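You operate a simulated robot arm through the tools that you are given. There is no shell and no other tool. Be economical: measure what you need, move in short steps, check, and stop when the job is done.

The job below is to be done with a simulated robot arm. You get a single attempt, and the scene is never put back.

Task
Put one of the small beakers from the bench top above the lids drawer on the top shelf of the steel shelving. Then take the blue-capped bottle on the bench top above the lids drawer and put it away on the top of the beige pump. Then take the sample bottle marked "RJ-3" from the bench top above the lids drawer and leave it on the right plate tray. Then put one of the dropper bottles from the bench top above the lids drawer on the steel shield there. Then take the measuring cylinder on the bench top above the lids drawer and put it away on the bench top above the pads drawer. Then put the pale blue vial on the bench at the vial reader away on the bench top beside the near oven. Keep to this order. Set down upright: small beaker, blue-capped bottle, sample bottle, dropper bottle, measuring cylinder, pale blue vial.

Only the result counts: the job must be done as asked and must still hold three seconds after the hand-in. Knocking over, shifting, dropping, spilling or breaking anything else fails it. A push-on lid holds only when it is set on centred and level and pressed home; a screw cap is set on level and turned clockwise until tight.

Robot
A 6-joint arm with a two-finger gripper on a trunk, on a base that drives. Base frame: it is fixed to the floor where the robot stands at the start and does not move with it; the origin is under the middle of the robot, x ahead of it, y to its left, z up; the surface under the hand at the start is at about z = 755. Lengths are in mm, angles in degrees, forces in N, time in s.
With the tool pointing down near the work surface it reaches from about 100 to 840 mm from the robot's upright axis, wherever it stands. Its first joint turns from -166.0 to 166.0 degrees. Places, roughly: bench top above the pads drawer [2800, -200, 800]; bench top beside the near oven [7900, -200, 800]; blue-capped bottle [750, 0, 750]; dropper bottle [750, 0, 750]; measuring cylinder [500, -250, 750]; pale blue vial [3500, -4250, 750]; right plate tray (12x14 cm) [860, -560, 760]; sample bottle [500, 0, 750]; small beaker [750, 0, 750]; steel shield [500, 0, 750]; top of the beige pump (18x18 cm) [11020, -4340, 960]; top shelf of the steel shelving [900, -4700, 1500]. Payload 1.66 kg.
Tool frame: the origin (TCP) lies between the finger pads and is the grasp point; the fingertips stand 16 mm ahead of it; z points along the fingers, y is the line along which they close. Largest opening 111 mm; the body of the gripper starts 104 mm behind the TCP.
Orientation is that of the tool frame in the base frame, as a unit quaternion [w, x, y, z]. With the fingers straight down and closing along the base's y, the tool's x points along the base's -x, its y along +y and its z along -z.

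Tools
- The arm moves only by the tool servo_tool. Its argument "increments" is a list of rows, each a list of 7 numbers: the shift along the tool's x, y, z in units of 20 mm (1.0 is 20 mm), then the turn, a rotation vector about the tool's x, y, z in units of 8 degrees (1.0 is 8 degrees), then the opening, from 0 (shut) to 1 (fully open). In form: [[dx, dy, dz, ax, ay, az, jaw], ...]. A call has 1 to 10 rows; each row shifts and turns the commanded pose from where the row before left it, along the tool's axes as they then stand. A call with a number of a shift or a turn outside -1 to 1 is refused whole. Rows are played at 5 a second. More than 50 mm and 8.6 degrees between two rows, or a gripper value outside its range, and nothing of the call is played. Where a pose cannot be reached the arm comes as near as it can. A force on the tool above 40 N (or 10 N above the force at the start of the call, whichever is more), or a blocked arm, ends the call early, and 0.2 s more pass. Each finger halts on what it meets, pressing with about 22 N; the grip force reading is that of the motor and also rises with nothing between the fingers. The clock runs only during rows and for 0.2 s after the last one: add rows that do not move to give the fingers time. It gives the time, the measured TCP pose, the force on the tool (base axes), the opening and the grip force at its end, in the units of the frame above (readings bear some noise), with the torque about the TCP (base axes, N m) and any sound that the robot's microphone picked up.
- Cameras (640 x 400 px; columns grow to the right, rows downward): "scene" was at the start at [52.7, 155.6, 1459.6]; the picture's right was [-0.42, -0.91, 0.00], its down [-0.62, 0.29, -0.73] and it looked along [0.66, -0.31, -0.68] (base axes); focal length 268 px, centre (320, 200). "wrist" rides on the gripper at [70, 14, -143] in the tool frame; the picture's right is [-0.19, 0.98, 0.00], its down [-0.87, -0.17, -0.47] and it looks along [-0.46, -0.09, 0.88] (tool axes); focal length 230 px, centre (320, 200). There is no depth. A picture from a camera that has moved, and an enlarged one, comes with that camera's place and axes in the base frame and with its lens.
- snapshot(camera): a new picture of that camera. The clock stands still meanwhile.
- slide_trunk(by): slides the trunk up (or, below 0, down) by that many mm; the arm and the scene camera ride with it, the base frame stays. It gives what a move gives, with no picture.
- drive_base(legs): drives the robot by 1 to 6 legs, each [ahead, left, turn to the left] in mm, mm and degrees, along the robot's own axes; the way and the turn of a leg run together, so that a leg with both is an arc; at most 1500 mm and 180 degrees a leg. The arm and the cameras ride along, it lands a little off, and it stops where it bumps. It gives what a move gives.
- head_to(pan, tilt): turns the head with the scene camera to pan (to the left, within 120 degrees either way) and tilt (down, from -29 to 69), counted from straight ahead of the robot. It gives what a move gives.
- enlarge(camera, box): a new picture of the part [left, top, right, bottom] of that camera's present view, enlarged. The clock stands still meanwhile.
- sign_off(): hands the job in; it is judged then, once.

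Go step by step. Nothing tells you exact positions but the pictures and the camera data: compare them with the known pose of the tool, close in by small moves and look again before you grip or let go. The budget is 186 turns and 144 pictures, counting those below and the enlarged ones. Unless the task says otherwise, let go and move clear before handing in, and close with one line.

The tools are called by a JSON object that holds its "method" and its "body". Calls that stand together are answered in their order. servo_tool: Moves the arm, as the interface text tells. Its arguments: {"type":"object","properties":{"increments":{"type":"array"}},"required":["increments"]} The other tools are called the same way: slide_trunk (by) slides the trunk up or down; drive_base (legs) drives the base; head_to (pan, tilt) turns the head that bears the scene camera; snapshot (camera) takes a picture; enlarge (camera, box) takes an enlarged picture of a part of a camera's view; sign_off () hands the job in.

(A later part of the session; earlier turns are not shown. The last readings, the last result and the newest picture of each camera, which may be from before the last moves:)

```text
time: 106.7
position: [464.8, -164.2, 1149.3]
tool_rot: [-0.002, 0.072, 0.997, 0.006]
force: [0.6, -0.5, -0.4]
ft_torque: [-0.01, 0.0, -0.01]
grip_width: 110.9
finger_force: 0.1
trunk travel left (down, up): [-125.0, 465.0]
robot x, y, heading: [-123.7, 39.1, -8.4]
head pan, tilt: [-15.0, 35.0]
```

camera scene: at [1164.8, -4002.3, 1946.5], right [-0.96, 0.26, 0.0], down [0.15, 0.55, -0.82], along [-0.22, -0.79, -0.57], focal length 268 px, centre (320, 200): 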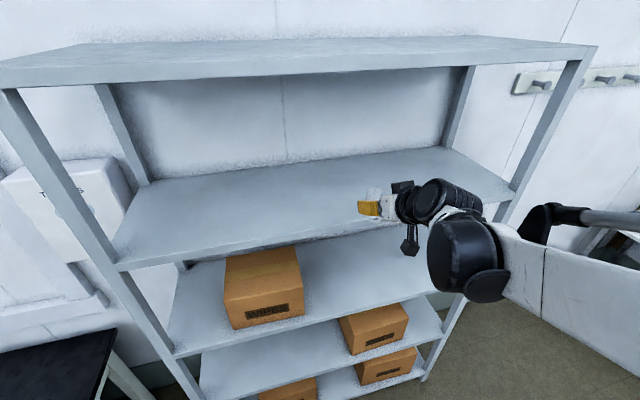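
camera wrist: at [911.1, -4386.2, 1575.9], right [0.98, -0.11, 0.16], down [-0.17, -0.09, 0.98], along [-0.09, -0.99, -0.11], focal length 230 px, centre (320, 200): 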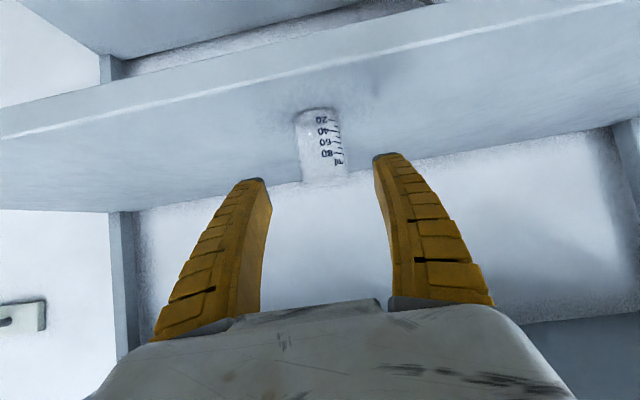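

The robot bumped something at the end of the turn (at (-124,36), heading -8°). I'll look around before moving.

{"method": "head_to", "body": {"pan": 60, "tilt": 50}}

{"method": "snapshot", "body": {"camera": "scene"}}

{"method": "head_to", "body": {"pan": -15, "tilt": 55}}

{"method": "snapshot", "body": {"camera": "scene"}}

```text
time: 108.2
position: [460.8, -158.9, 1152.8]
tool_rot: [0.001, 0.073, 0.997, 0.004]
force: [-0.9, 0.1, -0.2]
ft_torque: [-0.02, 0.0, -0.02]
grip_width: 111.2
finger_force: 0.1
trunk travel left (down, up): [-125.0, 465.0]
robot x, y, heading: [-124.7, 34.9, -8.3]
head pan, tilt: [60.0, 50.0]
```

```text
114 pictures are left
camera scene: at [-40.0, 219.5, 1534.3], right [0.05, -1.0, -0.01], down [-0.7, -0.03, -0.72], along [0.72, 0.04, -0.7], focal length 268 px, centre (320, 200)
```

scene: 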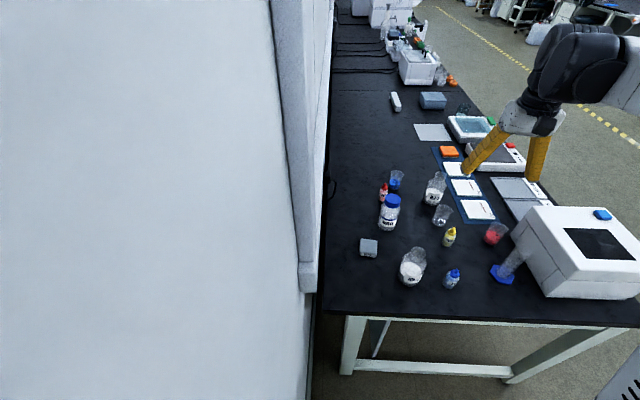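

```text
time: 109.7
position: [456.9, -160.5, 1154.4]
tool_rot: [0.003, 0.071, 0.997, 0.005]
force: [0.2, 0.5, -0.1]
ft_torque: [-0.02, 0.0, 0.02]
grip_width: 111.0
finger_force: 0.1
trunk travel left (down, up): [-125.0, 465.0]
robot x, y, heading: [-126.1, 35.8, -8.1]
head pan, tilt: [-15.0, 55.0]
```

```text
113 pictures are left
camera scene: at [-57.5, 189.6, 1521.2], right [-0.32, -0.95, -0.01], down [-0.76, 0.27, -0.59], along [0.56, -0.18, -0.81], focal length 268 px, centre (320, 200)
```

scene: 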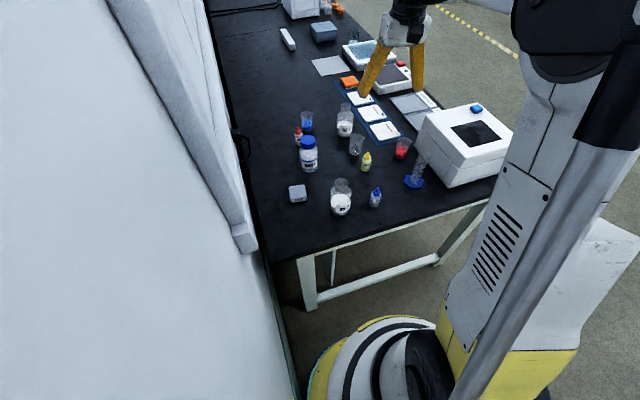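

The head touched the cabinet on the left; nothing on the bench moved. Shift right, straighten, then go ahead to the start place.

{"method": "drive_base", "body": {"legs": [[-40, -70, 0], [0, 0, 8.2], [100, 0, 0]]}}

{"method": "head_to", "body": {"pan": -18, "tilt": 45}}

{"method": "snapshot", "body": {"camera": "scene"}}

```text
time: 112.1
position: [534.5, -129.2, 1152.1]
tool_rot: [-0.001, 0.001, 1.0, 0.0]
force: [-0.2, 0.5, -0.2]
ft_torque: [0.0, 0.05, 0.0]
grip_width: 110.8
finger_force: 0.1
trunk travel left (down, up): [-125.0, 465.0]
robot x, y, heading: [-77.0, -27.7, -0.3]
head pan, tilt: [-15.0, 55.0]
```

```text
time: 112.8
position: [534.0, -129.2, 1152.8]
tool_rot: [0.0, 0.001, 1.0, 0.0]
force: [0.3, 0.2, -0.5]
ft_torque: [0.01, 0.02, -0.03]
grip_width: 111.3
finger_force: 0.1
trunk travel left (down, up): [-125.0, 465.0]
robot x, y, heading: [-71.2, -30.8, -0.1]
head pan, tilt: [-18.0, 45.0]
```

```text
112 pictures are left
camera scene: at [-18.7, 136.7, 1531.6], right [-0.31, -0.95, 0.0], down [-0.67, 0.22, -0.71], along [0.67, -0.22, -0.71], focal length 268 px, centre (320, 200)
```

scene: 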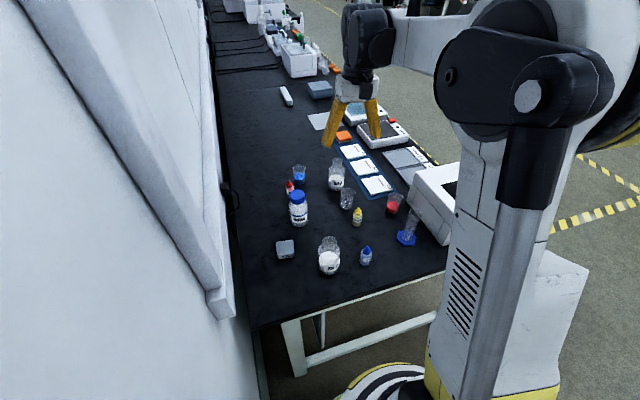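

WATER bottle at about (626,6). Lower trunk back to its start height and move over it.

{"method": "slide_trunk", "body": {"by": -75}}

{"method": "servo_tool", "body": {"increments": [[-0.66, 0.97, 0, 0, 0, 0, 1], [-0.66, 0.97, 0, 0, 0, 0, 1], [-0.66, 0.97, 0.2, 0, 0, 0, 1], [-0.66, 0.97, 0.5, 0, 0, 0, 1], [-0.66, 0.97, 0.5, 0, 0, 0, 1], [-0.66, 0.97, 0.5, 0, 0, 0, 1], [-0.66, 0.97, 0.5, 0, 0, 0, 1]]}}

{"method": "snapshot", "body": {"camera": "wrist"}}

```text
time: 114.0
position: [533.8, -129.7, 1077.6]
tool_rot: [0.0, 0.002, 1.0, 0.0]
force: [-0.2, -0.8, -0.6]
ft_torque: [-0.01, 0.0, 0.02]
grip_width: 110.9
finger_force: 0.0
trunk travel left (down, up): [-50.0, 540.0]
robot x, y, heading: [-73.0, -25.7, -0.2]
head pan, tilt: [-18.0, 45.0]
```

```text
time: 115.5
position: [626.4, 5.3, 1034.1]
tool_rot: [0.0, 0.001, 1.0, 0.0]
force: [0.2, -0.2, -0.8]
ft_torque: [0.02, -0.01, 0.01]
grip_width: 110.9
finger_force: 0.0
trunk travel left (down, up): [-50.0, 540.0]
robot x, y, heading: [-73.8, -29.0, -0.1]
head pan, tilt: [-18.0, 45.0]
```

```text
111 pictures are left
camera wrist: at [556.5, 18.4, 1176.7], right [0.19, 0.98, 0.0], down [0.87, -0.17, 0.47], along [0.46, -0.09, -0.88], focal length 230 px, centre (320, 200)
```

wrist: 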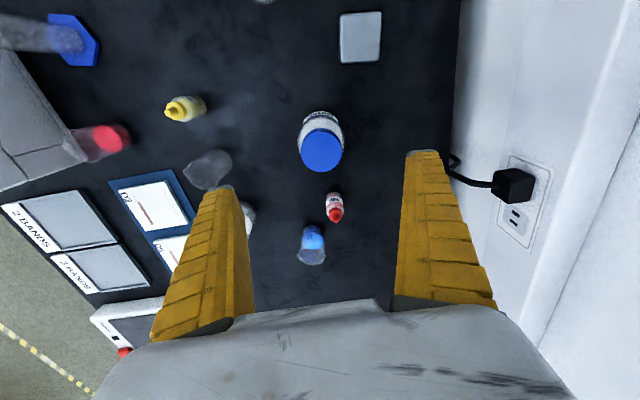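

Bottle centre looks to be about (634,4). Descend partway and check.

{"method": "servo_tool", "body": {"increments": [[-0.4, 0, 1, 0, 0, 0, 1], [0, 0, 1, 0, 0, 0, 1], [0, 0, 1, 0, 0, 0, 1], [0, 0, 1, 0, 0, 0, 1], [0, 0, 1, 0, 0, 0, 1], [0, 0, 1, 0, 0, 0, 1]]}}

{"method": "snapshot", "body": {"camera": "wrist"}}

{"method": "enlarge", "body": {"camera": "scene", "box": [240, 140, 380, 260]}}

```text
time: 117.0
position: [634.2, 5.8, 913.8]
tool_rot: [0.0, 0.001, 1.0, 0.0]
force: [0.4, -0.1, 0.1]
ft_torque: [0.03, -0.02, 0.04]
grip_width: 110.9
finger_force: 0.1
trunk travel left (down, up): [-50.0, 540.0]
robot x, y, heading: [-72.2, -27.8, -0.2]
head pan, tilt: [-18.0, 45.0]
```

```text
110 pictures are left
camera wrist: at [564.0, 18.2, 1057.0], right [0.19, 0.98, 0.0], down [0.87, -0.17, 0.47], along [0.46, -0.09, -0.88], focal length 230 px, centre (320, 200)
```

wrist: 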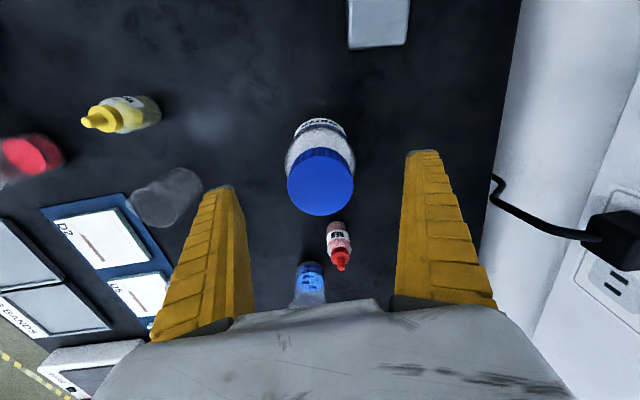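

```text
3.33 times, centred on (310, 200) of scene
camera zoom: at [-18.7, 136.7, 1456.6], right [-0.31, -0.95, 0.0], down [-0.67, 0.22, -0.71], along [0.67, -0.22, -0.71], focal length 894 px, centre (353, 200)
```

zoom: 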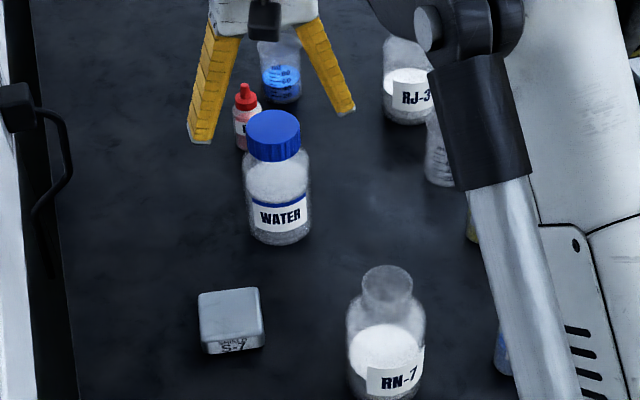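

Aligned. Descend to z≈806 and grip the body.

{"method": "servo_tool", "body": {"increments": [[-0.15, -0.07, 1, 0, 0, 0, 1], [0, 0, 1, 0, 0, 0, 1], [0, 0, 1, 0, 0, 0, 1], [0, 0, 1, 0, 0, 0, 1], [0, 0, 1, 0, 0, 0, 1], [0, 0, 0.4, 0, 0, 0, 1], [0, 0, 0, 0, 0, 0, 0.7], [0, 0, 0, 0, 0, 0, 0.5], [0, 0, 0, 0, 0, 0, 0.5]]}}

{"method": "snapshot", "body": {"camera": "wrist"}}

```text
time: 119.0
position: [638.3, 5.1, 805.2]
tool_rot: [0.0, 0.0, 1.0, 0.0]
force: [-0.8, 1.1, 0.6]
ft_torque: [0.04, 0.04, 0.01]
grip_width: 67.4
finger_force: 22.4
trunk travel left (down, up): [-50.0, 540.0]
robot x, y, heading: [-73.4, -29.1, 0.1]
head pan, tilt: [-18.0, 45.0]
```

```text
108 pictures are left
camera wrist: at [567.5, 17.5, 949.0], right [0.19, 0.98, 0.0], down [0.87, -0.17, 0.47], along [0.46, -0.09, -0.88], focal length 230 px, centre (320, 200)
```

wrist: 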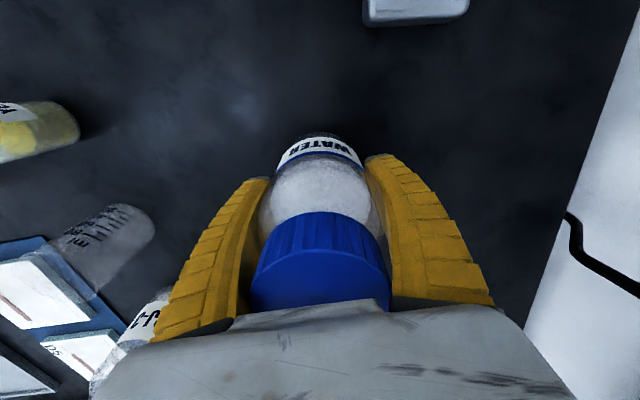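

Gripped. Lift, retract, and look down the aisle.

{"method": "servo_tool", "body": {"increments": [[0, 0, -1, 0, 0, 0, 0.5], [0, 0, -1, 0, 0, 0, 0.5], [0, 0, -1, 0, 0, 0, 0.5], [0, 0, -1, 0, 0, 0, 0.5], [0, 0, -1, 0, 0, 0, 0.5], [0, 0, -1, 0, 0, 0, 0.5], [0, 0, -1, 0, 0, 0, 0.5], [0, 0, -1, 0, 0, 0, 0.5], [0, 0, -1, 0, 0, 0, 0.5], [0, 0, -1, 0, 0, 0, 0.5]]}}

{"method": "servo_tool", "body": {"increments": [[1, -0.5, -0.5, 0, 0, 0, 0.5], [1, -0.5, -0.5, 0, 0, 0, 0.5], [1, -0.5, -0.5, 0, 0, 0, 0.5], [1, -0.5, -0.5, 0, 0, 0, 0.5], [1, -0.5, -0.5, 0, 0, 0, 0.5], [1, -0.5, -0.5, 0, 0, 0, 0.5], [1, -0.5, -0.5, 0, 0, 0, 0.5], [1, -0.5, -0.5, 0, 0, 0, 0.5], [1, -0.5, -0.5, 0, 0, 0, 0.5], [1, -0.5, -0.5, 0, 0, 0, 0.5]]}}

{"method": "drive_base", "body": {"legs": [[-300, -150, 0], [0, 0, -90], [1500, 0, 0], [0, 0, 90]]}}

{"method": "head_to", "body": {"pan": 0, "tilt": 12}}

{"method": "snapshot", "body": {"camera": "scene"}}

```text
time: 121.2
position: [638.1, 4.9, 1006.2]
tool_rot: [0.0, 0.001, 1.0, 0.001]
force: [0.0, -0.3, -3.6]
ft_torque: [0.0, 0.01, 0.02]
grip_width: 67.3
finger_force: 21.8
trunk travel left (down, up): [-50.0, 540.0]
robot x, y, heading: [-74.6, -26.5, -0.0]
head pan, tilt: [-18.0, 45.0]
```

```text
time: 123.3
position: [437.8, -94.1, 1107.1]
tool_rot: [0.0, 0.001, 1.0, 0.0]
force: [0.7, 0.4, -4.6]
ft_torque: [0.0, 0.06, -0.01]
grip_width: 67.7
finger_force: 22.0
trunk travel left (down, up): [-50.0, 540.0]
robot x, y, heading: [-74.3, -28.7, -0.7]
head pan, tilt: [-18.0, 45.0]
```

```text
time: 140.2
position: [138.1, -1744.5, 1106.9]
tool_rot: [0.0, 0.007, 1.0, 0.001]
force: [0.6, -0.1, -2.8]
ft_torque: [-0.03, 0.01, 0.0]
grip_width: 67.6
finger_force: 21.2
trunk travel left (down, up): [-50.0, 540.0]
robot x, y, heading: [-370.4, -1674.3, -0.9]
head pan, tilt: [-18.0, 45.0]
```

```text
time: 141.2
position: [137.0, -1746.3, 1107.1]
tool_rot: [0.0, 0.007, 1.0, 0.0]
force: [-1.4, 0.2, -4.3]
ft_torque: [-0.03, 0.03, 0.0]
grip_width: 67.6
finger_force: 22.5
trunk travel left (down, up): [-50.0, 540.0]
robot x, y, heading: [-373.4, -1673.9, -0.7]
head pan, tilt: [0.0, 12.0]
```

```text
107 pictures are left
camera scene: at [-299.2, -1484.7, 1508.2], right [-0.01, -1.0, 0.0], down [-0.21, 0.0, -0.98], along [0.98, -0.01, -0.21], focal length 268 px, centre (320, 200)
```

scene: 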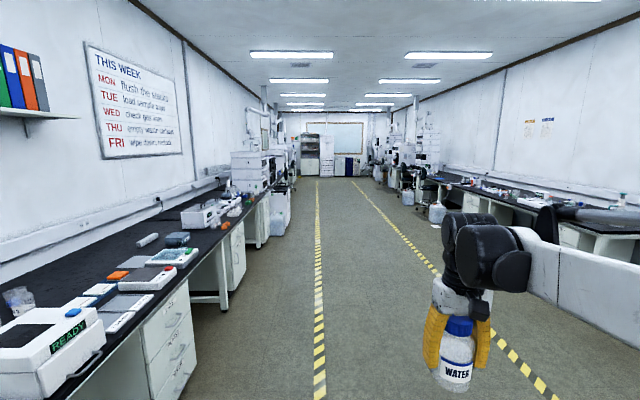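

The aisle is clear between the tape lines. Drive down it along y≈-2150.

{"method": "drive_base", "body": {"legs": [[1400, -480, 0], [1500, 0, 0.8], [1500, 0, 0], [1500, 0, 0], [1500, 0, 0], [1500, 0, 0]]}}

{"method": "head_to", "body": {"pan": -40, "tilt": 12}}

{"method": "snapshot", "body": {"camera": "scene"}}

```text
time: 183.7
position: [9035.1, -2407.8, 1105.9]
tool_rot: [-0.001, 0.014, 1.0, 0.001]
force: [0.7, -0.1, -3.7]
ft_torque: [0.01, 0.04, 0.0]
grip_width: 67.5
finger_force: 22.3
trunk travel left (down, up): [-50.0, 540.0]
robot x, y, heading: [8524.2, -2325.8, -1.7]
head pan, tilt: [0.0, 12.0]
```

```text
time: 184.7
position: [9034.0, -2407.5, 1106.9]
tool_rot: [0.0, 0.015, 1.0, 0.0]
force: [0.6, -0.2, -3.7]
ft_torque: [0.01, 0.06, 0.03]
grip_width: 67.6
finger_force: 22.0
trunk travel left (down, up): [-50.0, 540.0]
robot x, y, heading: [8521.6, -2329.0, -1.8]
head pan, tilt: [-40.0, 12.0]
```

```text
106 pictures are left
camera scene: at [8578.0, -2198.0, 1508.3], right [-0.66, -0.75, 0.0], down [-0.16, 0.14, -0.98], along [0.73, -0.65, -0.21], focal length 268 px, centre (320, 200)
```

scene: 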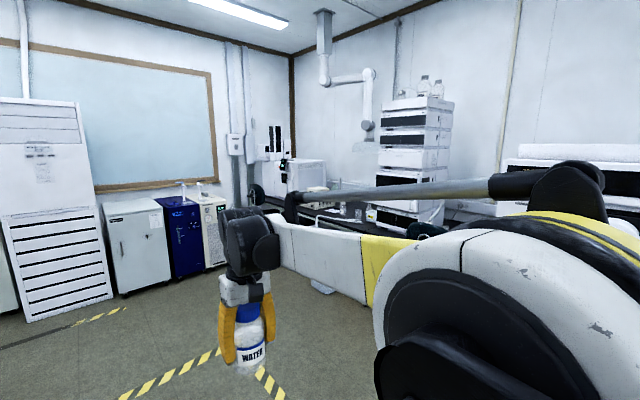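

The pump should be around pixel (320,187), on the bench near the far corner. I'll zoom.

{"method": "enlarge", "body": {"camera": "scene", "box": [240, 140, 460, 260]}}

```text
2.91 times, centred on (350, 200) of scene
camera zoom: at [8578.0, -2198.0, 1508.3], right [-0.66, -0.75, 0.0], down [-0.16, 0.14, -0.98], along [0.73, -0.65, -0.21], focal length 780 px, centre (233, 200)
```

zoom: 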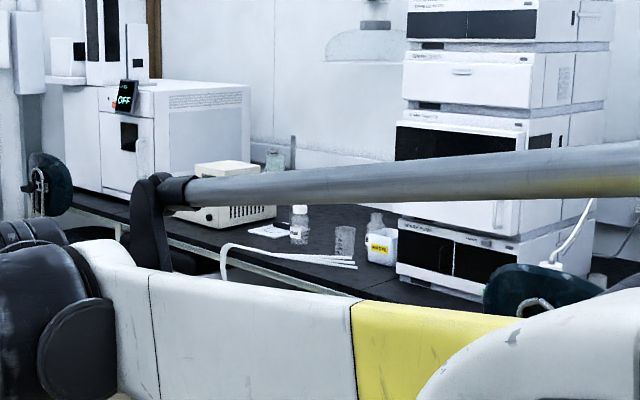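

The beige pump is on the bench; chairs may be near it. Drive up to x≈11080 and face the bench.

{"method": "drive_base", "body": {"legs": [[1500, 0, 0], [1060, 0, 0], [0, 0, -88.3]]}}

{"method": "head_to", "body": {"pan": 0, "tilt": 25}}

{"method": "snapshot", "body": {"camera": "scene"}}

```text
time: 201.0
position: [11028.9, -2909.3, 1106.9]
tool_rot: [0.0, 0.701, 0.713, -0.001]
force: [0.1, -0.6, -3.8]
ft_torque: [0.02, -0.01, -0.01]
grip_width: 67.5
finger_force: 22.1
trunk travel left (down, up): [-50.0, 540.0]
robot x, y, heading: [11084.6, -2395.0, -88.7]
head pan, tilt: [-40.0, 12.0]
```

```text
time: 202.0
position: [11027.8, -2908.7, 1106.7]
tool_rot: [0.0, 0.701, 0.713, 0.0]
force: [-0.5, -0.9, -3.8]
ft_torque: [0.02, -0.01, 0.0]
grip_width: 67.4
finger_force: 22.2
trunk travel left (down, up): [-50.0, 540.0]
robot x, y, heading: [11084.9, -2397.1, -88.8]
head pan, tilt: [0.0, 25.0]
```

```text
104 pictures are left
camera scene: at [11272.2, -2465.3, 1487.2], right [-1.0, -0.02, 0.0], down [-0.01, 0.42, -0.91], along [0.01, -0.91, -0.42], focal length 268 px, centre (320, 200)
```

scene: 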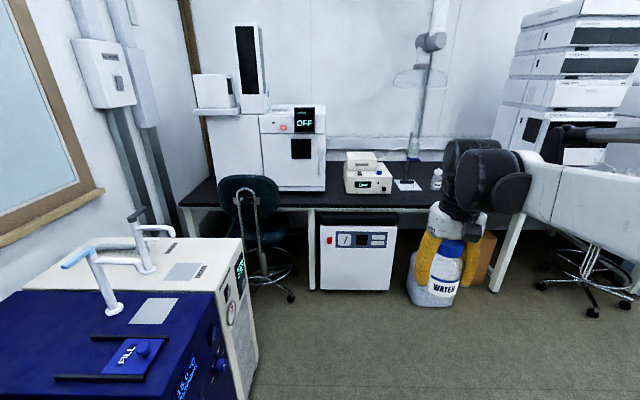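

Pump is at px (366,170) with a clear way. Straighten heading and drive ahead 1200.

{"method": "drive_base", "body": {"legs": [[0, 0, -1.2], [1180, 0, 0]]}}

{"method": "head_to", "body": {"pan": -8, "tilt": 35}}

{"method": "snapshot", "body": {"camera": "scene"}}

{"method": "snapshot", "body": {"camera": "wrist"}}

```text
time: 208.4
position: [11009.8, -4094.9, 1105.7]
tool_rot: [0.0, 0.709, 0.705, -0.001]
force: [0.0, 0.7, -4.4]
ft_torque: [0.02, 0.01, 0.02]
grip_width: 67.2
finger_force: 22.2
trunk travel left (down, up): [-50.0, 540.0]
robot x, y, heading: [11075.0, -3588.1, -90.1]
head pan, tilt: [0.0, 25.0]
```

```text
time: 209.1
position: [11009.2, -4095.4, 1106.7]
tool_rot: [0.0, 0.709, 0.705, -0.001]
force: [-0.5, 0.1, -3.7]
ft_torque: [0.02, 0.01, -0.02]
grip_width: 67.3
finger_force: 21.9
trunk travel left (down, up): [-50.0, 540.0]
robot x, y, heading: [11076.9, -3586.7, -90.5]
head pan, tilt: [-8.0, 35.0]
```

```text
103 pictures are left
camera scene: at [11252.4, -3652.3, 1471.5], right [-0.99, 0.14, 0.0], down [0.08, 0.57, -0.82], along [-0.12, -0.81, -0.57], focal length 268 px, centre (320, 200)
```

scene: 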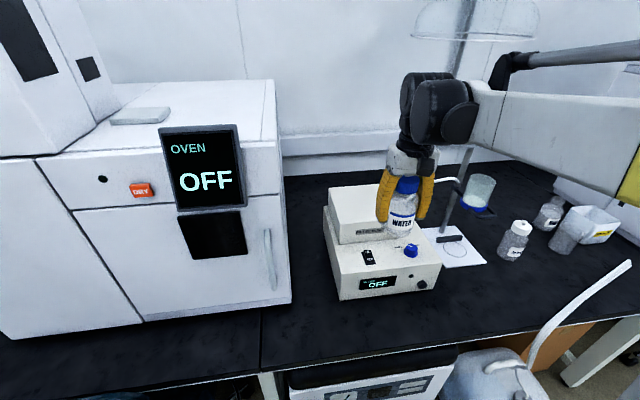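

```text
102 pictures are left
camera wrist: at [11022.7, -4026.0, 1249.7], right [0.98, -0.2, 0.0], down [-0.17, -0.86, 0.47], along [-0.09, -0.46, -0.88], focal length 230 px, centre (320, 200)
```

wrist: 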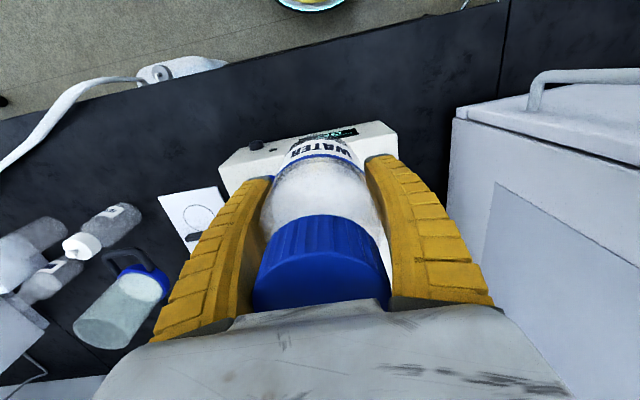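

The pump has a low front and a raised rear block with flat top. Zoom in for its outline.

{"method": "enlarge", "body": {"camera": "scene", "box": [310, 160, 470, 310]}}

```text
2.67 times, centred on (390, 235) of scene
camera zoom: at [11252.4, -3652.3, 1471.5], right [-0.99, 0.14, 0.0], down [0.08, 0.57, -0.82], along [-0.12, -0.81, -0.57], focal length 715 px, centre (133, 107)
```

zoom: 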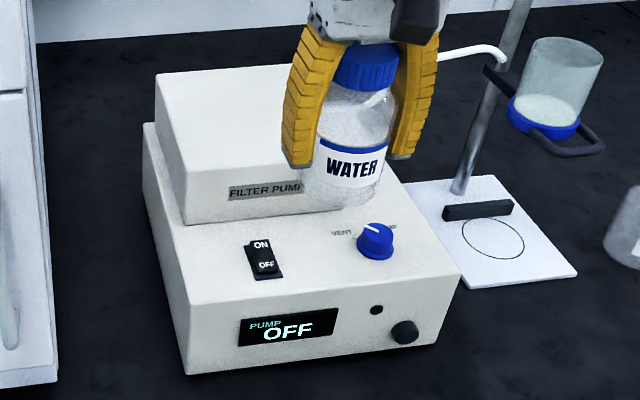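

Raised block centre ≈(11020,-4342), top ≈960. Move forward over it at current height.

{"method": "servo_tool", "body": {"increments": [[-1, 0.05, 0, 0, 0, 0, 0.5], [-1, 0.05, 0, 0, 0, 0, 0.5], [-1, 0.05, 0, 0, 0, 0, 0.5], [-1, 0.05, 0, 0, 0, 0, 0.5], [-1, 0.05, 0, 0, 0, 0, 0.5], [-1, 0.05, 0, 0, 0, 0, 0.5], [-1, 0.05, 0, 0, 0, 0, 0.5], [-1, 0.05, 0, 0, 0, 0, 0.5], [-1, 0.05, 0, 0, 0, 0, 0.5], [-1, 0, 0, 0, 0, 0, 0.5]]}}

{"method": "servo_tool", "body": {"increments": [[-0.8, 0, 0.5, 0, 0, 0, 0.5], [-0.75, 0, 0.5, 0, 0, 0, 0.5], [-0.6, 0, 0.5, 0, 0, 0, 0.5], [0, 0, 0.5, 0, 0, 0, 0.5]]}}

{"method": "enlarge", "body": {"camera": "scene", "box": [310, 130, 470, 280]}}

{"method": "snapshot", "body": {"camera": "wrist"}}

```text
time: 211.3
position: [11018.4, -4295.0, 1104.8]
tool_rot: [-0.001, 0.709, 0.705, 0.001]
force: [1.1, 0.3, -4.1]
ft_torque: [0.03, 0.02, 0.0]
grip_width: 67.6
finger_force: 21.7
trunk travel left (down, up): [-50.0, 540.0]
robot x, y, heading: [11076.1, -3587.1, -90.1]
head pan, tilt: [-8.0, 35.0]
```

```text
time: 212.3
position: [11016.6, -4338.2, 1066.9]
tool_rot: [0.0, 0.709, 0.705, 0.0]
force: [-0.8, -0.2, -4.3]
ft_torque: [0.03, -0.01, -0.02]
grip_width: 67.4
finger_force: 22.5
trunk travel left (down, up): [-50.0, 540.0]
robot x, y, heading: [11075.1, -3583.4, -90.3]
head pan, tilt: [-8.0, 35.0]
```

```text
2.67 times, centred on (390, 205) of scene
camera zoom: at [11252.4, -3652.5, 1471.4], right [-0.99, 0.15, 0.0], down [0.08, 0.57, -0.82], along [-0.12, -0.81, -0.57], focal length 715 px, centre (133, 187)
```

zoom: 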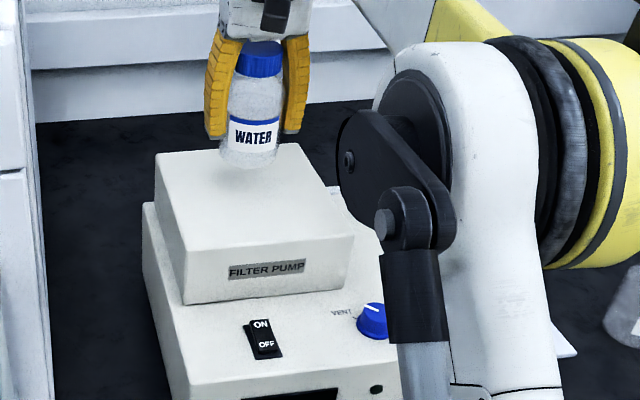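

```text
99 pictures are left
camera wrist: at [11030.2, -4269.3, 1209.1], right [0.98, -0.2, 0.0], down [-0.17, -0.86, 0.47], along [-0.09, -0.46, -0.88], focal length 230 px, centre (320, 200)
```

wrist: 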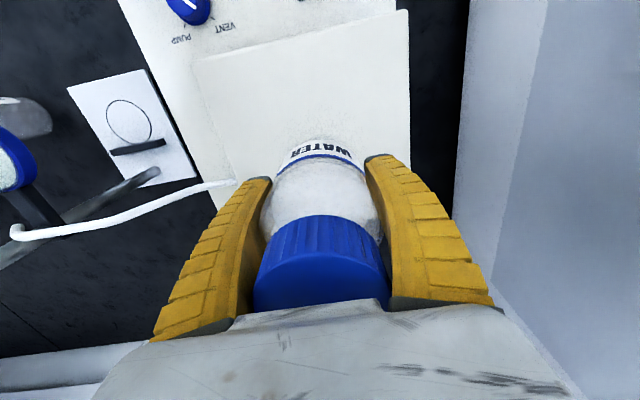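

Centred over the block. Lower to just above it.

{"method": "servo_tool", "body": {"increments": [[0.1, -0.1, 0.8, 0, 0, 0, 0.5], [0, 0, 0.8, 0, 0, 0, 0.5], [0, 0, 0.5, 0, 0, 0, 0.5], [0, 0, 0, 0, 0, 0, 0.5]]}}

{"method": "enlarge", "body": {"camera": "scene", "box": [330, 130, 450, 240]}}

```text
time: 213.3
position: [11014.2, -4335.4, 1024.7]
tool_rot: [0.0, 0.709, 0.705, 0.0]
force: [-0.5, 0.4, -3.9]
ft_torque: [-0.04, -0.01, 0.01]
grip_width: 67.5
finger_force: 21.8
trunk travel left (down, up): [-50.0, 540.0]
robot x, y, heading: [11076.7, -3585.0, -90.6]
head pan, tilt: [-8.0, 35.0]
```

```text
3.64 times, centred on (390, 185) of scene
camera zoom: at [11252.4, -3652.4, 1471.4], right [-0.99, 0.15, 0.0], down [0.08, 0.57, -0.82], along [-0.12, -0.81, -0.57], focal length 976 px, centre (66, 254)
```

zoom: 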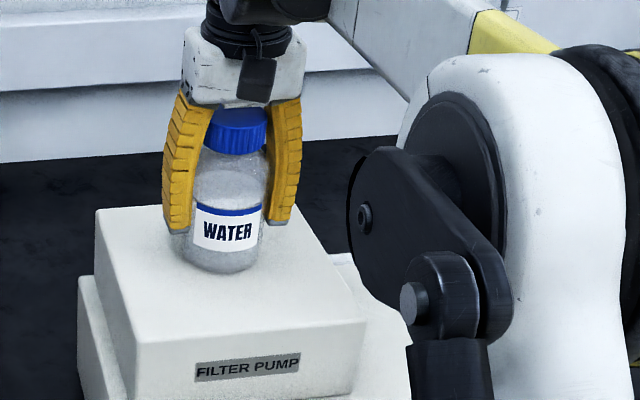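

Close to contact; lower in 2–4 mm steps.

{"method": "servo_tool", "body": {"increments": [[0, 0, 0.2, 0, 0, 0, 0.5], [0, 0, 0.1, 0, 0, 0, 0.5], [0, 0, 0, 0, 0, 0, 0.5]]}}

{"method": "servo_tool", "body": {"increments": [[0, 0, 0.1, 0, 0, 0, 0.5], [0, 0, 0.1, 0, 0, 0, 0.5], [0, 0, 0, 0, 0, 0, 0.5]]}}

{"method": "servo_tool", "body": {"increments": [[0, 0, 0.1, 0, 0, 0, 0.5], [0, 0, 0, 0, 0, 0, 0.5]]}}

```text
time: 214.1
position: [11014.5, -4336.0, 1018.1]
tool_rot: [0.0, 0.709, 0.706, 0.0]
force: [0.2, -2.6, 16.0]
ft_torque: [-0.13, 0.0, 0.01]
grip_width: 67.6
finger_force: 22.2
trunk travel left (down, up): [-50.0, 540.0]
robot x, y, heading: [11078.2, -3583.3, -90.3]
head pan, tilt: [-8.0, 35.0]
```

```text
time: 214.9
position: [11014.0, -4333.6, 1017.5]
tool_rot: [0.001, 0.71, 0.705, 0.0]
force: [-2.3, -1.5, 25.9]
ft_torque: [-0.13, -0.09, -0.01]
grip_width: 67.8
finger_force: 21.8
trunk travel left (down, up): [-50.0, 540.0]
robot x, y, heading: [11075.8, -3587.0, -90.4]
head pan, tilt: [-8.0, 35.0]
```

```text
time: 215.5
position: [11016.5, -4334.0, 1014.6]
tool_rot: [0.001, 0.709, 0.705, -0.001]
force: [-3.1, -6.0, 34.4]
ft_torque: [-0.16, 0.01, -0.02]
grip_width: 68.3
finger_force: 21.9
trunk travel left (down, up): [-50.0, 540.0]
robot x, y, heading: [11074.9, -3585.9, -90.5]
head pan, tilt: [-8.0, 35.0]
```

Contact made. Relieve the pressure, open gently and rise.

{"method": "servo_tool", "body": {"increments": [[0, 0, -0.2, 0, 0, 0, 0.5], [0, 0, -0.08, 0, 0, 0, 0.5], [0, 0, 0, 0, 0, 0, 0.64], [0, 0, 0, 0, 0, 0, 0.72], [0, 0, 0, 0, 0, 0, 0.85], [0, 0, 0, 0, 0, 0, 1]]}}

{"method": "snapshot", "body": {"camera": "wrist"}}

```text
time: 216.9
position: [11015.8, -4336.0, 1017.2]
tool_rot: [-0.001, 0.709, 0.705, -0.001]
force: [-0.6, -0.2, 0.8]
ft_torque: [-0.02, -0.01, 0.03]
grip_width: 111.0
finger_force: 0.1
trunk travel left (down, up): [-50.0, 540.0]
robot x, y, heading: [11075.1, -3587.6, -90.2]
head pan, tilt: [-8.0, 35.0]
```

```text
97 pictures are left
camera wrist: at [11028.2, -4266.9, 1161.4], right [0.98, -0.2, 0.0], down [-0.17, -0.86, 0.47], along [-0.09, -0.46, -0.88], focal length 230 px, centre (320, 200)
```

wrist: 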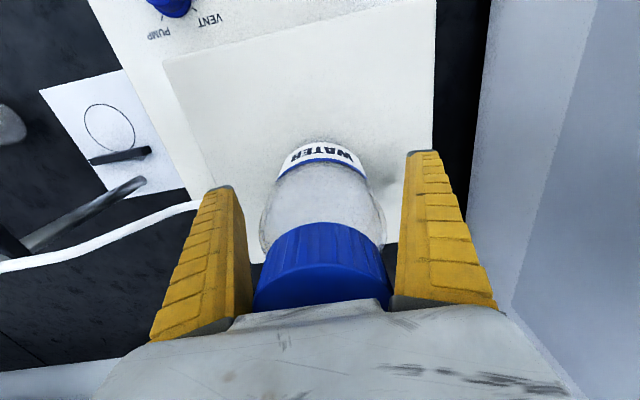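

Released; bottle upright. Rise, retract and drive back.

{"method": "servo_tool", "body": {"increments": [[0, 0, -1, 0, 0, 0, 1], [0, 0, -1, 0, 0, 0, 1], [0, 0, -1, 0, 0, 0, 1], [0, 0, -1, 0, 0, 0, 1], [0, 0, -1, 0, 0, 0, 1], [0, 0, -1, 0, 0, 0, 1], [0, 0, -1, 0, 0, 0, 1], [0, 0, -1, 0, 0, 0, 1]]}}

{"method": "servo_tool", "body": {"increments": [[1, 0, 0, 0, 0, 0, 1], [1, 0, 0, 0, 0, 0, 1], [1, 0, 0, 0, 0, 0, 1], [1, 0, 0, 0, 0, 0, 1], [1, 0, 0, 0, 0, 0, 1], [1, 0, 0, 0, 0, 0, 1], [1, 0, 0, 0, 0, 0, 1], [1, 0, 0, 0, 0, 0, 1], [1, 0, 0, 0, 0, 0, 1], [1, 0, 0, 0, 0, 0, 1]]}}

{"method": "enlarge", "body": {"camera": "scene", "box": [310, 130, 470, 280]}}

{"method": "drive_base", "body": {"legs": [[-1300, 0, 0], [0, 0, 90.3], [-1500, 0, 0], [-1500, 0, 0], [-1500, 0, 0], [-1500, 0, 0]]}}

```text
time: 218.7
position: [11015.0, -4330.9, 1164.5]
tool_rot: [0.0, 0.708, 0.706, 0.0]
force: [-0.2, -0.7, -1.0]
ft_torque: [0.05, 0.0, -0.01]
grip_width: 111.0
finger_force: 0.2
out of reach, approached as far as the arm can: row 8
trunk travel left (down, up): [-50.0, 540.0]
robot x, y, heading: [11079.7, -3582.3, -90.2]
head pan, tilt: [-8.0, 35.0]
```

```text
time: 220.9
position: [11016.5, -4131.3, 1165.7]
tool_rot: [0.0, 0.709, 0.705, 0.0]
force: [-0.1, -1.0, 0.5]
ft_torque: [0.01, 0.01, -0.01]
grip_width: 110.7
finger_force: 0.1
trunk travel left (down, up): [-50.0, 540.0]
robot x, y, heading: [11079.6, -3583.3, -90.3]
head pan, tilt: [-8.0, 35.0]
```

```text
2.67 times, centred on (390, 205) of scene
camera zoom: at [11252.4, -3651.7, 1471.5], right [-0.99, 0.15, 0.0], down [0.08, 0.57, -0.82], along [-0.12, -0.81, -0.57], focal length 715 px, centre (133, 187)
```

zoom: 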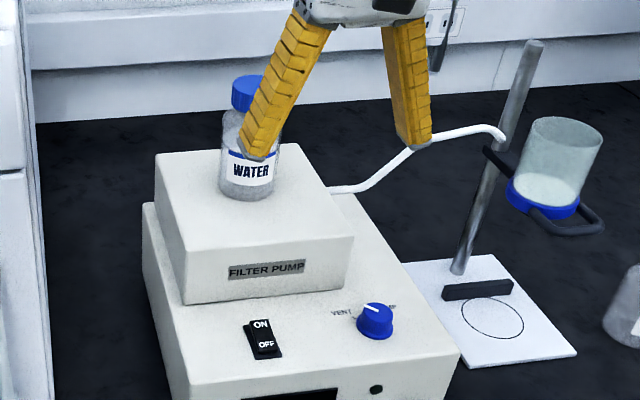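

```text
time: 259.3
position: [5653.3, -2267.7, 1164.7]
tool_rot: [0.0, 0.003, 1.0, 0.0]
force: [-0.1, 1.0, 1.1]
ft_torque: [0.01, -0.01, 0.02]
grip_width: 110.8
finger_force: 0.0
trunk travel left (down, up): [-50.0, 540.0]
robot x, y, heading: [5105.9, -2207.8, -0.6]
head pan, tilt: [-8.0, 35.0]
```

Bottle stands on the pump. Continue back to about x=800 and face the bench from the aisle side, for RJ-3 and the trays.

{"method": "drive_base", "body": {"legs": [[-1500, 0, 0], [-1500, 0, 0], [-1300, 0, 0], [0, 0, 90.6], [650, 0, 0]]}}

{"method": "head_to", "body": {"pan": 0, "tilt": 30}}

{"method": "snapshot", "body": {"camera": "scene"}}

```text
time: 287.0
position: [868.2, -945.9, 1165.3]
tool_rot: [0.0, -0.702, 0.712, 0.0]
force: [0.2, 0.1, 0.8]
ft_torque: [0.02, 0.0, 0.0]
grip_width: 110.8
finger_force: 0.0
trunk travel left (down, up): [-50.0, 540.0]
robot x, y, heading: [798.7, -1497.9, 89.2]
head pan, tilt: [-8.0, 35.0]
```

```text
time: 287.7
position: [869.1, -947.2, 1165.7]
tool_rot: [0.0, -0.702, 0.712, 0.0]
force: [-0.5, -0.5, 0.8]
ft_torque: [-0.03, -0.01, 0.01]
grip_width: 110.8
finger_force: 0.0
trunk travel left (down, up): [-50.0, 540.0]
robot x, y, heading: [802.9, -1493.3, 89.1]
head pan, tilt: [0.0, 30.0]
```

```text
95 pictures are left
camera scene: at [611.0, -1421.0, 1479.2], right [1.0, -0.01, 0.0], down [-0.01, -0.5, -0.87], along [0.01, 0.87, -0.5], focal length 268 px, centre (320, 200)
```

scene: 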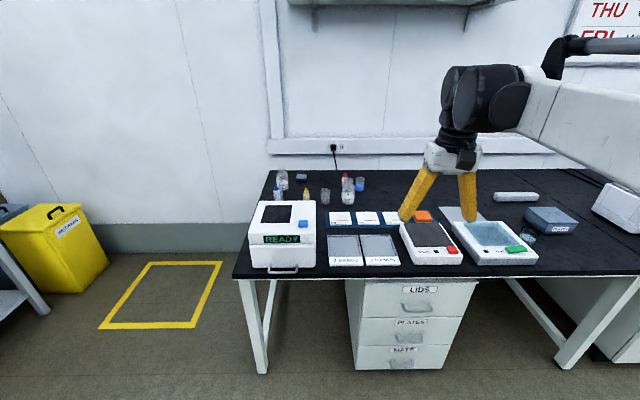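

Bench edge is at y≈-711. The right tray ("3 BANDS") is at about (870,-560). Drive in close.

{"method": "drive_base", "body": {"legs": [[0, 0, 0.9], [480, 0, 0]]}}

{"method": "head_to", "body": {"pan": -8, "tilt": 40}}

{"method": "snapshot", "body": {"camera": "scene"}}

{"method": "snapshot", "body": {"camera": "wrist"}}

```text
time: 290.9
position: [860.0, -469.5, 1166.0]
tool_rot: [0.0, -0.707, 0.707, 0.0]
force: [-0.3, -0.2, -0.2]
ft_torque: [-0.03, 0.0, -0.01]
grip_width: 111.0
finger_force: 0.0
trunk travel left (down, up): [-50.0, 540.0]
robot x, y, heading: [803.9, -1017.7, 90.2]
head pan, tilt: [0.0, 30.0]
```

```text
time: 291.6
position: [859.8, -468.9, 1164.8]
tool_rot: [0.0, 0.708, -0.706, 0.0]
force: [-0.8, 0.0, -0.9]
ft_torque: [0.01, 0.0, 0.03]
grip_width: 111.2
finger_force: 0.0
trunk travel left (down, up): [-50.0, 540.0]
robot x, y, heading: [800.9, -1016.9, 89.8]
head pan, tilt: [-8.0, 40.0]
```

```text
94 pictures are left
camera scene: at [621.0, -953.7, 1463.9], right [0.99, -0.14, 0.0], down [-0.09, -0.64, -0.77], along [0.11, 0.76, -0.64], focal length 268 px, centre (320, 200)
```

scene: 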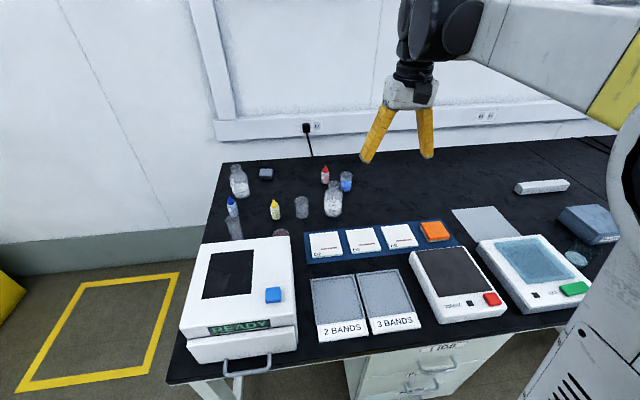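

```text
93 pictures are left
camera wrist: at [845.4, -540.0, 1308.5], right [-0.98, 0.19, 0.0], down [0.17, 0.87, 0.47], along [0.09, 0.46, -0.88], focal length 230 px, centre (320, 200)
```

wrist: 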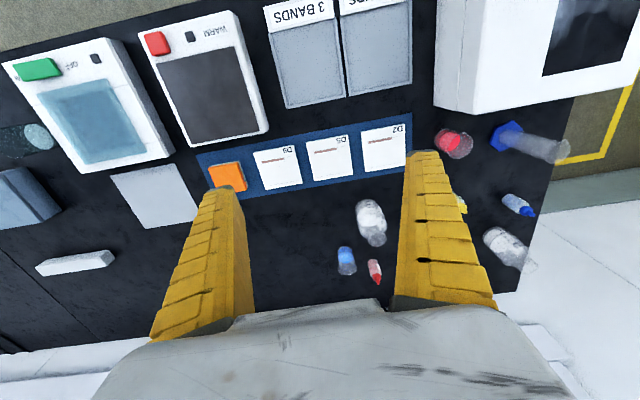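

Move over RJ-3, about (783,-190), lowering on the way.

{"method": "servo_tool", "body": {"increments": [[-1, 0.385, 0.6, 0, 0, 0, 1], [-1, 0.385, 0.6, 0, 0, 0, 1], [-1, 0.385, 0.6, 0, 0, 0, 1], [-1, 0.385, 0.6, 0, 0, 0, 1], [-1, 0.385, 0.6, 0, 0, 0, 1], [-1, 0.385, 0.6, 0, 0, 0, 1], [-1, 0.385, 0.6, 0, 0, 0, 1], [-1, 0.385, 0.6, 0, 0, 0, 1], [-1, 0.385, 0.6, 0, 0, 0, 1], [-1, 0.385, 0.6, 0, 0, 0, 1]]}}

{"method": "servo_tool", "body": {"increments": [[-1, 0, 0.3, 0, 0, 0, 1], [-1, 0, 0.3, 0, 0, 0, 1], [-1, 0, 0.3, 0, 0, 0, 1], [0, 0, 0.3, 0, 0, 0, 1]]}}

{"method": "snapshot", "body": {"camera": "wrist"}}

{"method": "enlarge", "body": {"camera": "scene", "box": [210, 150, 370, 250]}}

```text
time: 293.8
position: [782.4, -269.3, 1045.2]
tool_rot: [-0.001, 0.708, -0.706, 0.0]
force: [-0.1, 0.3, -0.4]
ft_torque: [-0.04, 0.01, 0.0]
grip_width: 110.7
finger_force: 0.1
trunk travel left (down, up): [-50.0, 540.0]
robot x, y, heading: [799.4, -1023.4, 90.2]
head pan, tilt: [-8.0, 40.0]
```

```text
time: 294.8
position: [782.1, -209.5, 1019.3]
tool_rot: [0.0, 0.708, -0.706, 0.0]
force: [0.3, 1.4, -0.3]
ft_torque: [0.02, -0.02, -0.04]
grip_width: 111.1
finger_force: 0.1
trunk travel left (down, up): [-50.0, 540.0]
robot x, y, heading: [801.6, -1023.5, 90.0]
head pan, tilt: [-8.0, 40.0]
```

```text
92 pictures are left
camera wrist: at [768.3, -279.6, 1163.5], right [-0.98, 0.19, 0.0], down [0.17, 0.87, 0.47], along [0.09, 0.46, -0.88], focal length 230 px, centre (320, 200)
```

wrist: 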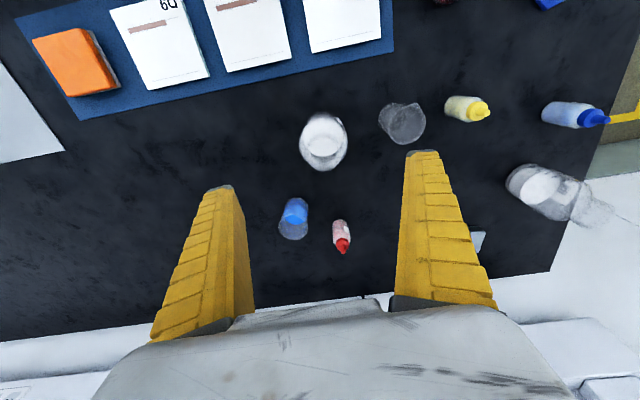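

```text
4.00 times, centred on (290, 200) of scene
camera zoom: at [621.1, -953.4, 1463.9], right [0.99, -0.14, 0.0], down [-0.09, -0.64, -0.77], along [0.11, 0.76, -0.64], focal length 1073 px, centre (440, 200)
```

zoom: 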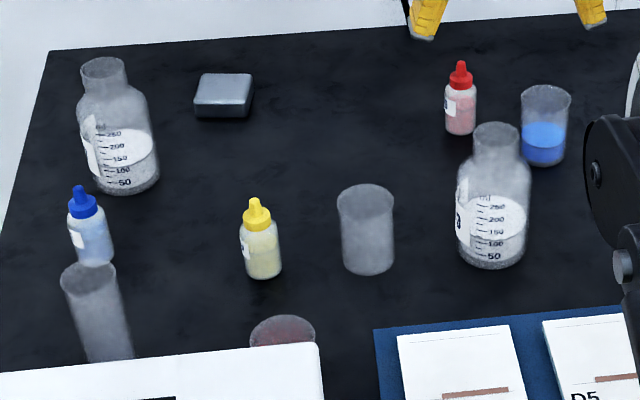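

RJ-3 base ≈(779,-188). Descend partway and check.

{"method": "servo_tool", "body": {"increments": [[-0.6, 0.1, 1, 0, 0, 0, 1], [-0.5, 0.05, 1, 0, 0, 0, 1], [0, 0, 1, 0, 0, 0, 1], [0, 0, 1, 0, 0, 0, 1], [0, 0, 0.8, 0, 0, 0, 1]]}}

{"method": "snapshot", "body": {"camera": "wrist"}}

{"method": "enlarge", "body": {"camera": "scene", "box": [270, 130, 430, 230]}}

```text
time: 296.0
position: [778.3, -199.1, 922.4]
tool_rot: [-0.001, 0.708, -0.707, 0.0]
force: [-0.2, -1.3, 0.7]
ft_torque: [-0.02, -0.01, 0.01]
grip_width: 111.0
finger_force: 0.0
out of reach, approached as far as the arm can: row 2
trunk travel left (down, up): [-50.0, 540.0]
robot x, y, heading: [803.0, -1020.5, 90.3]
head pan, tilt: [-8.0, 40.0]
```

```text
90 pictures are left
camera wrist: at [765.9, -268.7, 1066.0], right [-0.98, 0.19, 0.0], down [0.17, 0.87, 0.47], along [0.09, 0.46, -0.88], focal length 230 px, centre (320, 200)
```

wrist: 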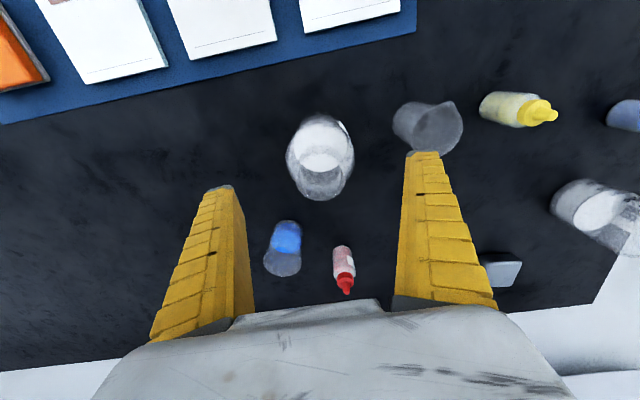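

```text
4.00 times, centred on (350, 180) of scene
camera zoom: at [621.1, -953.8, 1463.9], right [0.99, -0.14, 0.0], down [-0.09, -0.64, -0.77], along [0.11, 0.76, -0.64], focal length 1073 px, centre (200, 280)
```

zoom: 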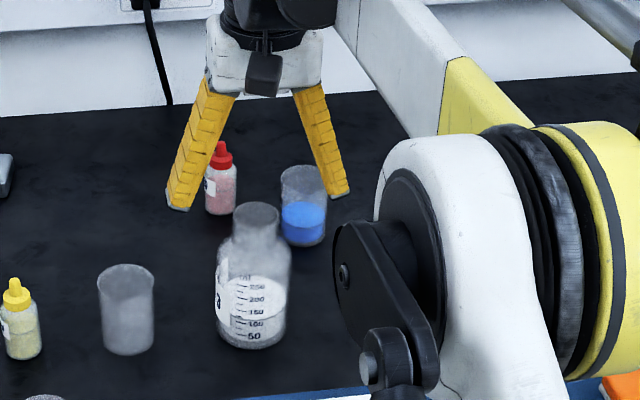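

Slightly short of reach; drive 35 mm closer, then look again.

{"method": "drive_base", "body": {"legs": [[35, 0, 0]]}}

{"method": "snapshot", "body": {"camera": "wrist"}}

```text
time: 296.9
position: [779.6, -163.9, 923.6]
tool_rot: [0.0, 0.708, -0.706, 0.0]
force: [-0.4, -1.1, -0.3]
ft_torque: [0.0, 0.0, -0.04]
grip_width: 110.8
finger_force: 0.0
trunk travel left (down, up): [-50.0, 540.0]
robot x, y, heading: [804.5, -980.3, 90.2]
head pan, tilt: [-8.0, 40.0]
```

```text
88 pictures are left
camera wrist: at [765.6, -233.5, 1065.8], right [-0.98, 0.19, 0.0], down [0.17, 0.87, 0.47], along [0.09, 0.46, -0.88], focal length 230 px, centre (320, 200)
```

wrist: 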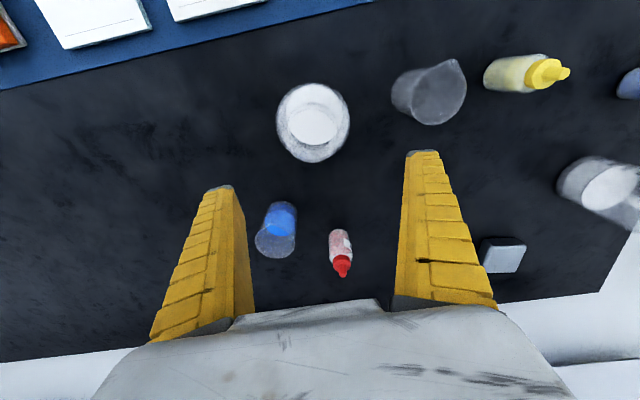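

RJ-3 at ≈(780,-191). Shift back 27 mm and descend, then grip.

{"method": "servo_tool", "body": {"increments": [[0.9, 0, 0, 0, 0, 0, 1], [0.45, 0, 0, 0, 0, 0, 1], [0, 0, 1, 0, 0, 0, 1], [0, 0, 1, 0, 0, 0, 1], [0, 0, 1, 0, 0, 0, 1], [0, 0, 0, 0, 0, 0, 1]]}}

{"method": "snapshot", "body": {"camera": "wrist"}}

```text
time: 298.2
position: [780.6, -190.6, 862.2]
tool_rot: [0.0, 0.708, -0.707, 0.0]
force: [0.1, 0.6, 0.0]
ft_torque: [-0.02, 0.01, 0.0]
grip_width: 110.9
finger_force: 0.1
trunk travel left (down, up): [-50.0, 540.0]
robot x, y, heading: [800.7, -982.5, 90.2]
head pan, tilt: [-8.0, 40.0]
```

```text
87 pictures are left
camera wrist: at [766.2, -261.0, 1006.0], right [-0.98, 0.19, 0.0], down [0.17, 0.87, 0.47], along [0.09, 0.46, -0.88], focal length 230 px, centre (320, 200)
```

wrist: 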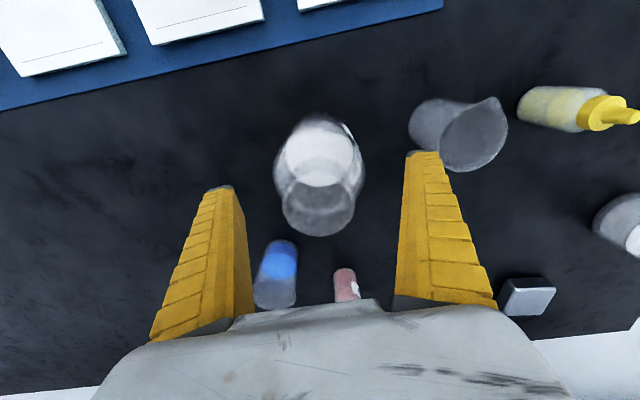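

Centred. Descend to 818 and grip.

{"method": "servo_tool", "body": {"increments": [[0, 0, 1, 0, 0, 0, 0.92], [0, 0, 1, 0, 0, 0, 0.92], [0, 0, 0.2, 0, 0, 0, 0.92], [0, 0, 0, 0, 0, 0, 0.7], [0, 0, 0, 0, 0, 0, 0.5], [0, 0, 0, 0, 0, 0, 0.5], [0, 0, 0, 0, 0, 0, 0.5]]}}

{"method": "snapshot", "body": {"camera": "wrist"}}

```text
time: 299.9
position: [780.7, -190.1, 819.4]
tool_rot: [0.001, 0.707, -0.707, 0.0]
force: [-0.4, -0.6, 0.2]
ft_torque: [-0.01, -0.04, 0.03]
grip_width: 67.6
finger_force: 21.8
trunk travel left (down, up): [-50.0, 540.0]
robot x, y, heading: [799.1, -981.9, 90.1]
head pan, tilt: [-8.0, 40.0]
```

```text
86 pictures are left
camera wrist: at [766.1, -260.5, 962.1], right [-0.98, 0.19, 0.0], down [0.17, 0.87, 0.47], along [0.09, 0.46, -0.88], focal length 230 px, centre (320, 200)
```

wrist: 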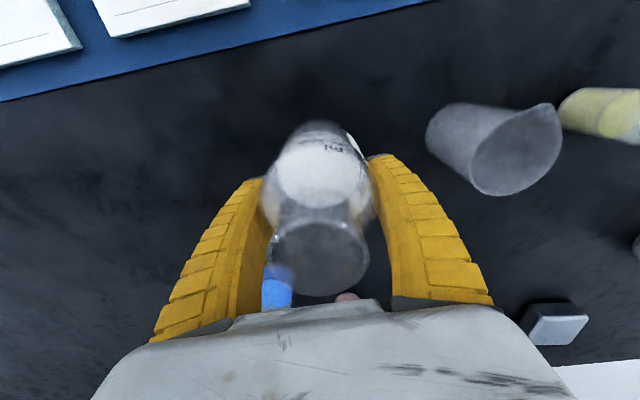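

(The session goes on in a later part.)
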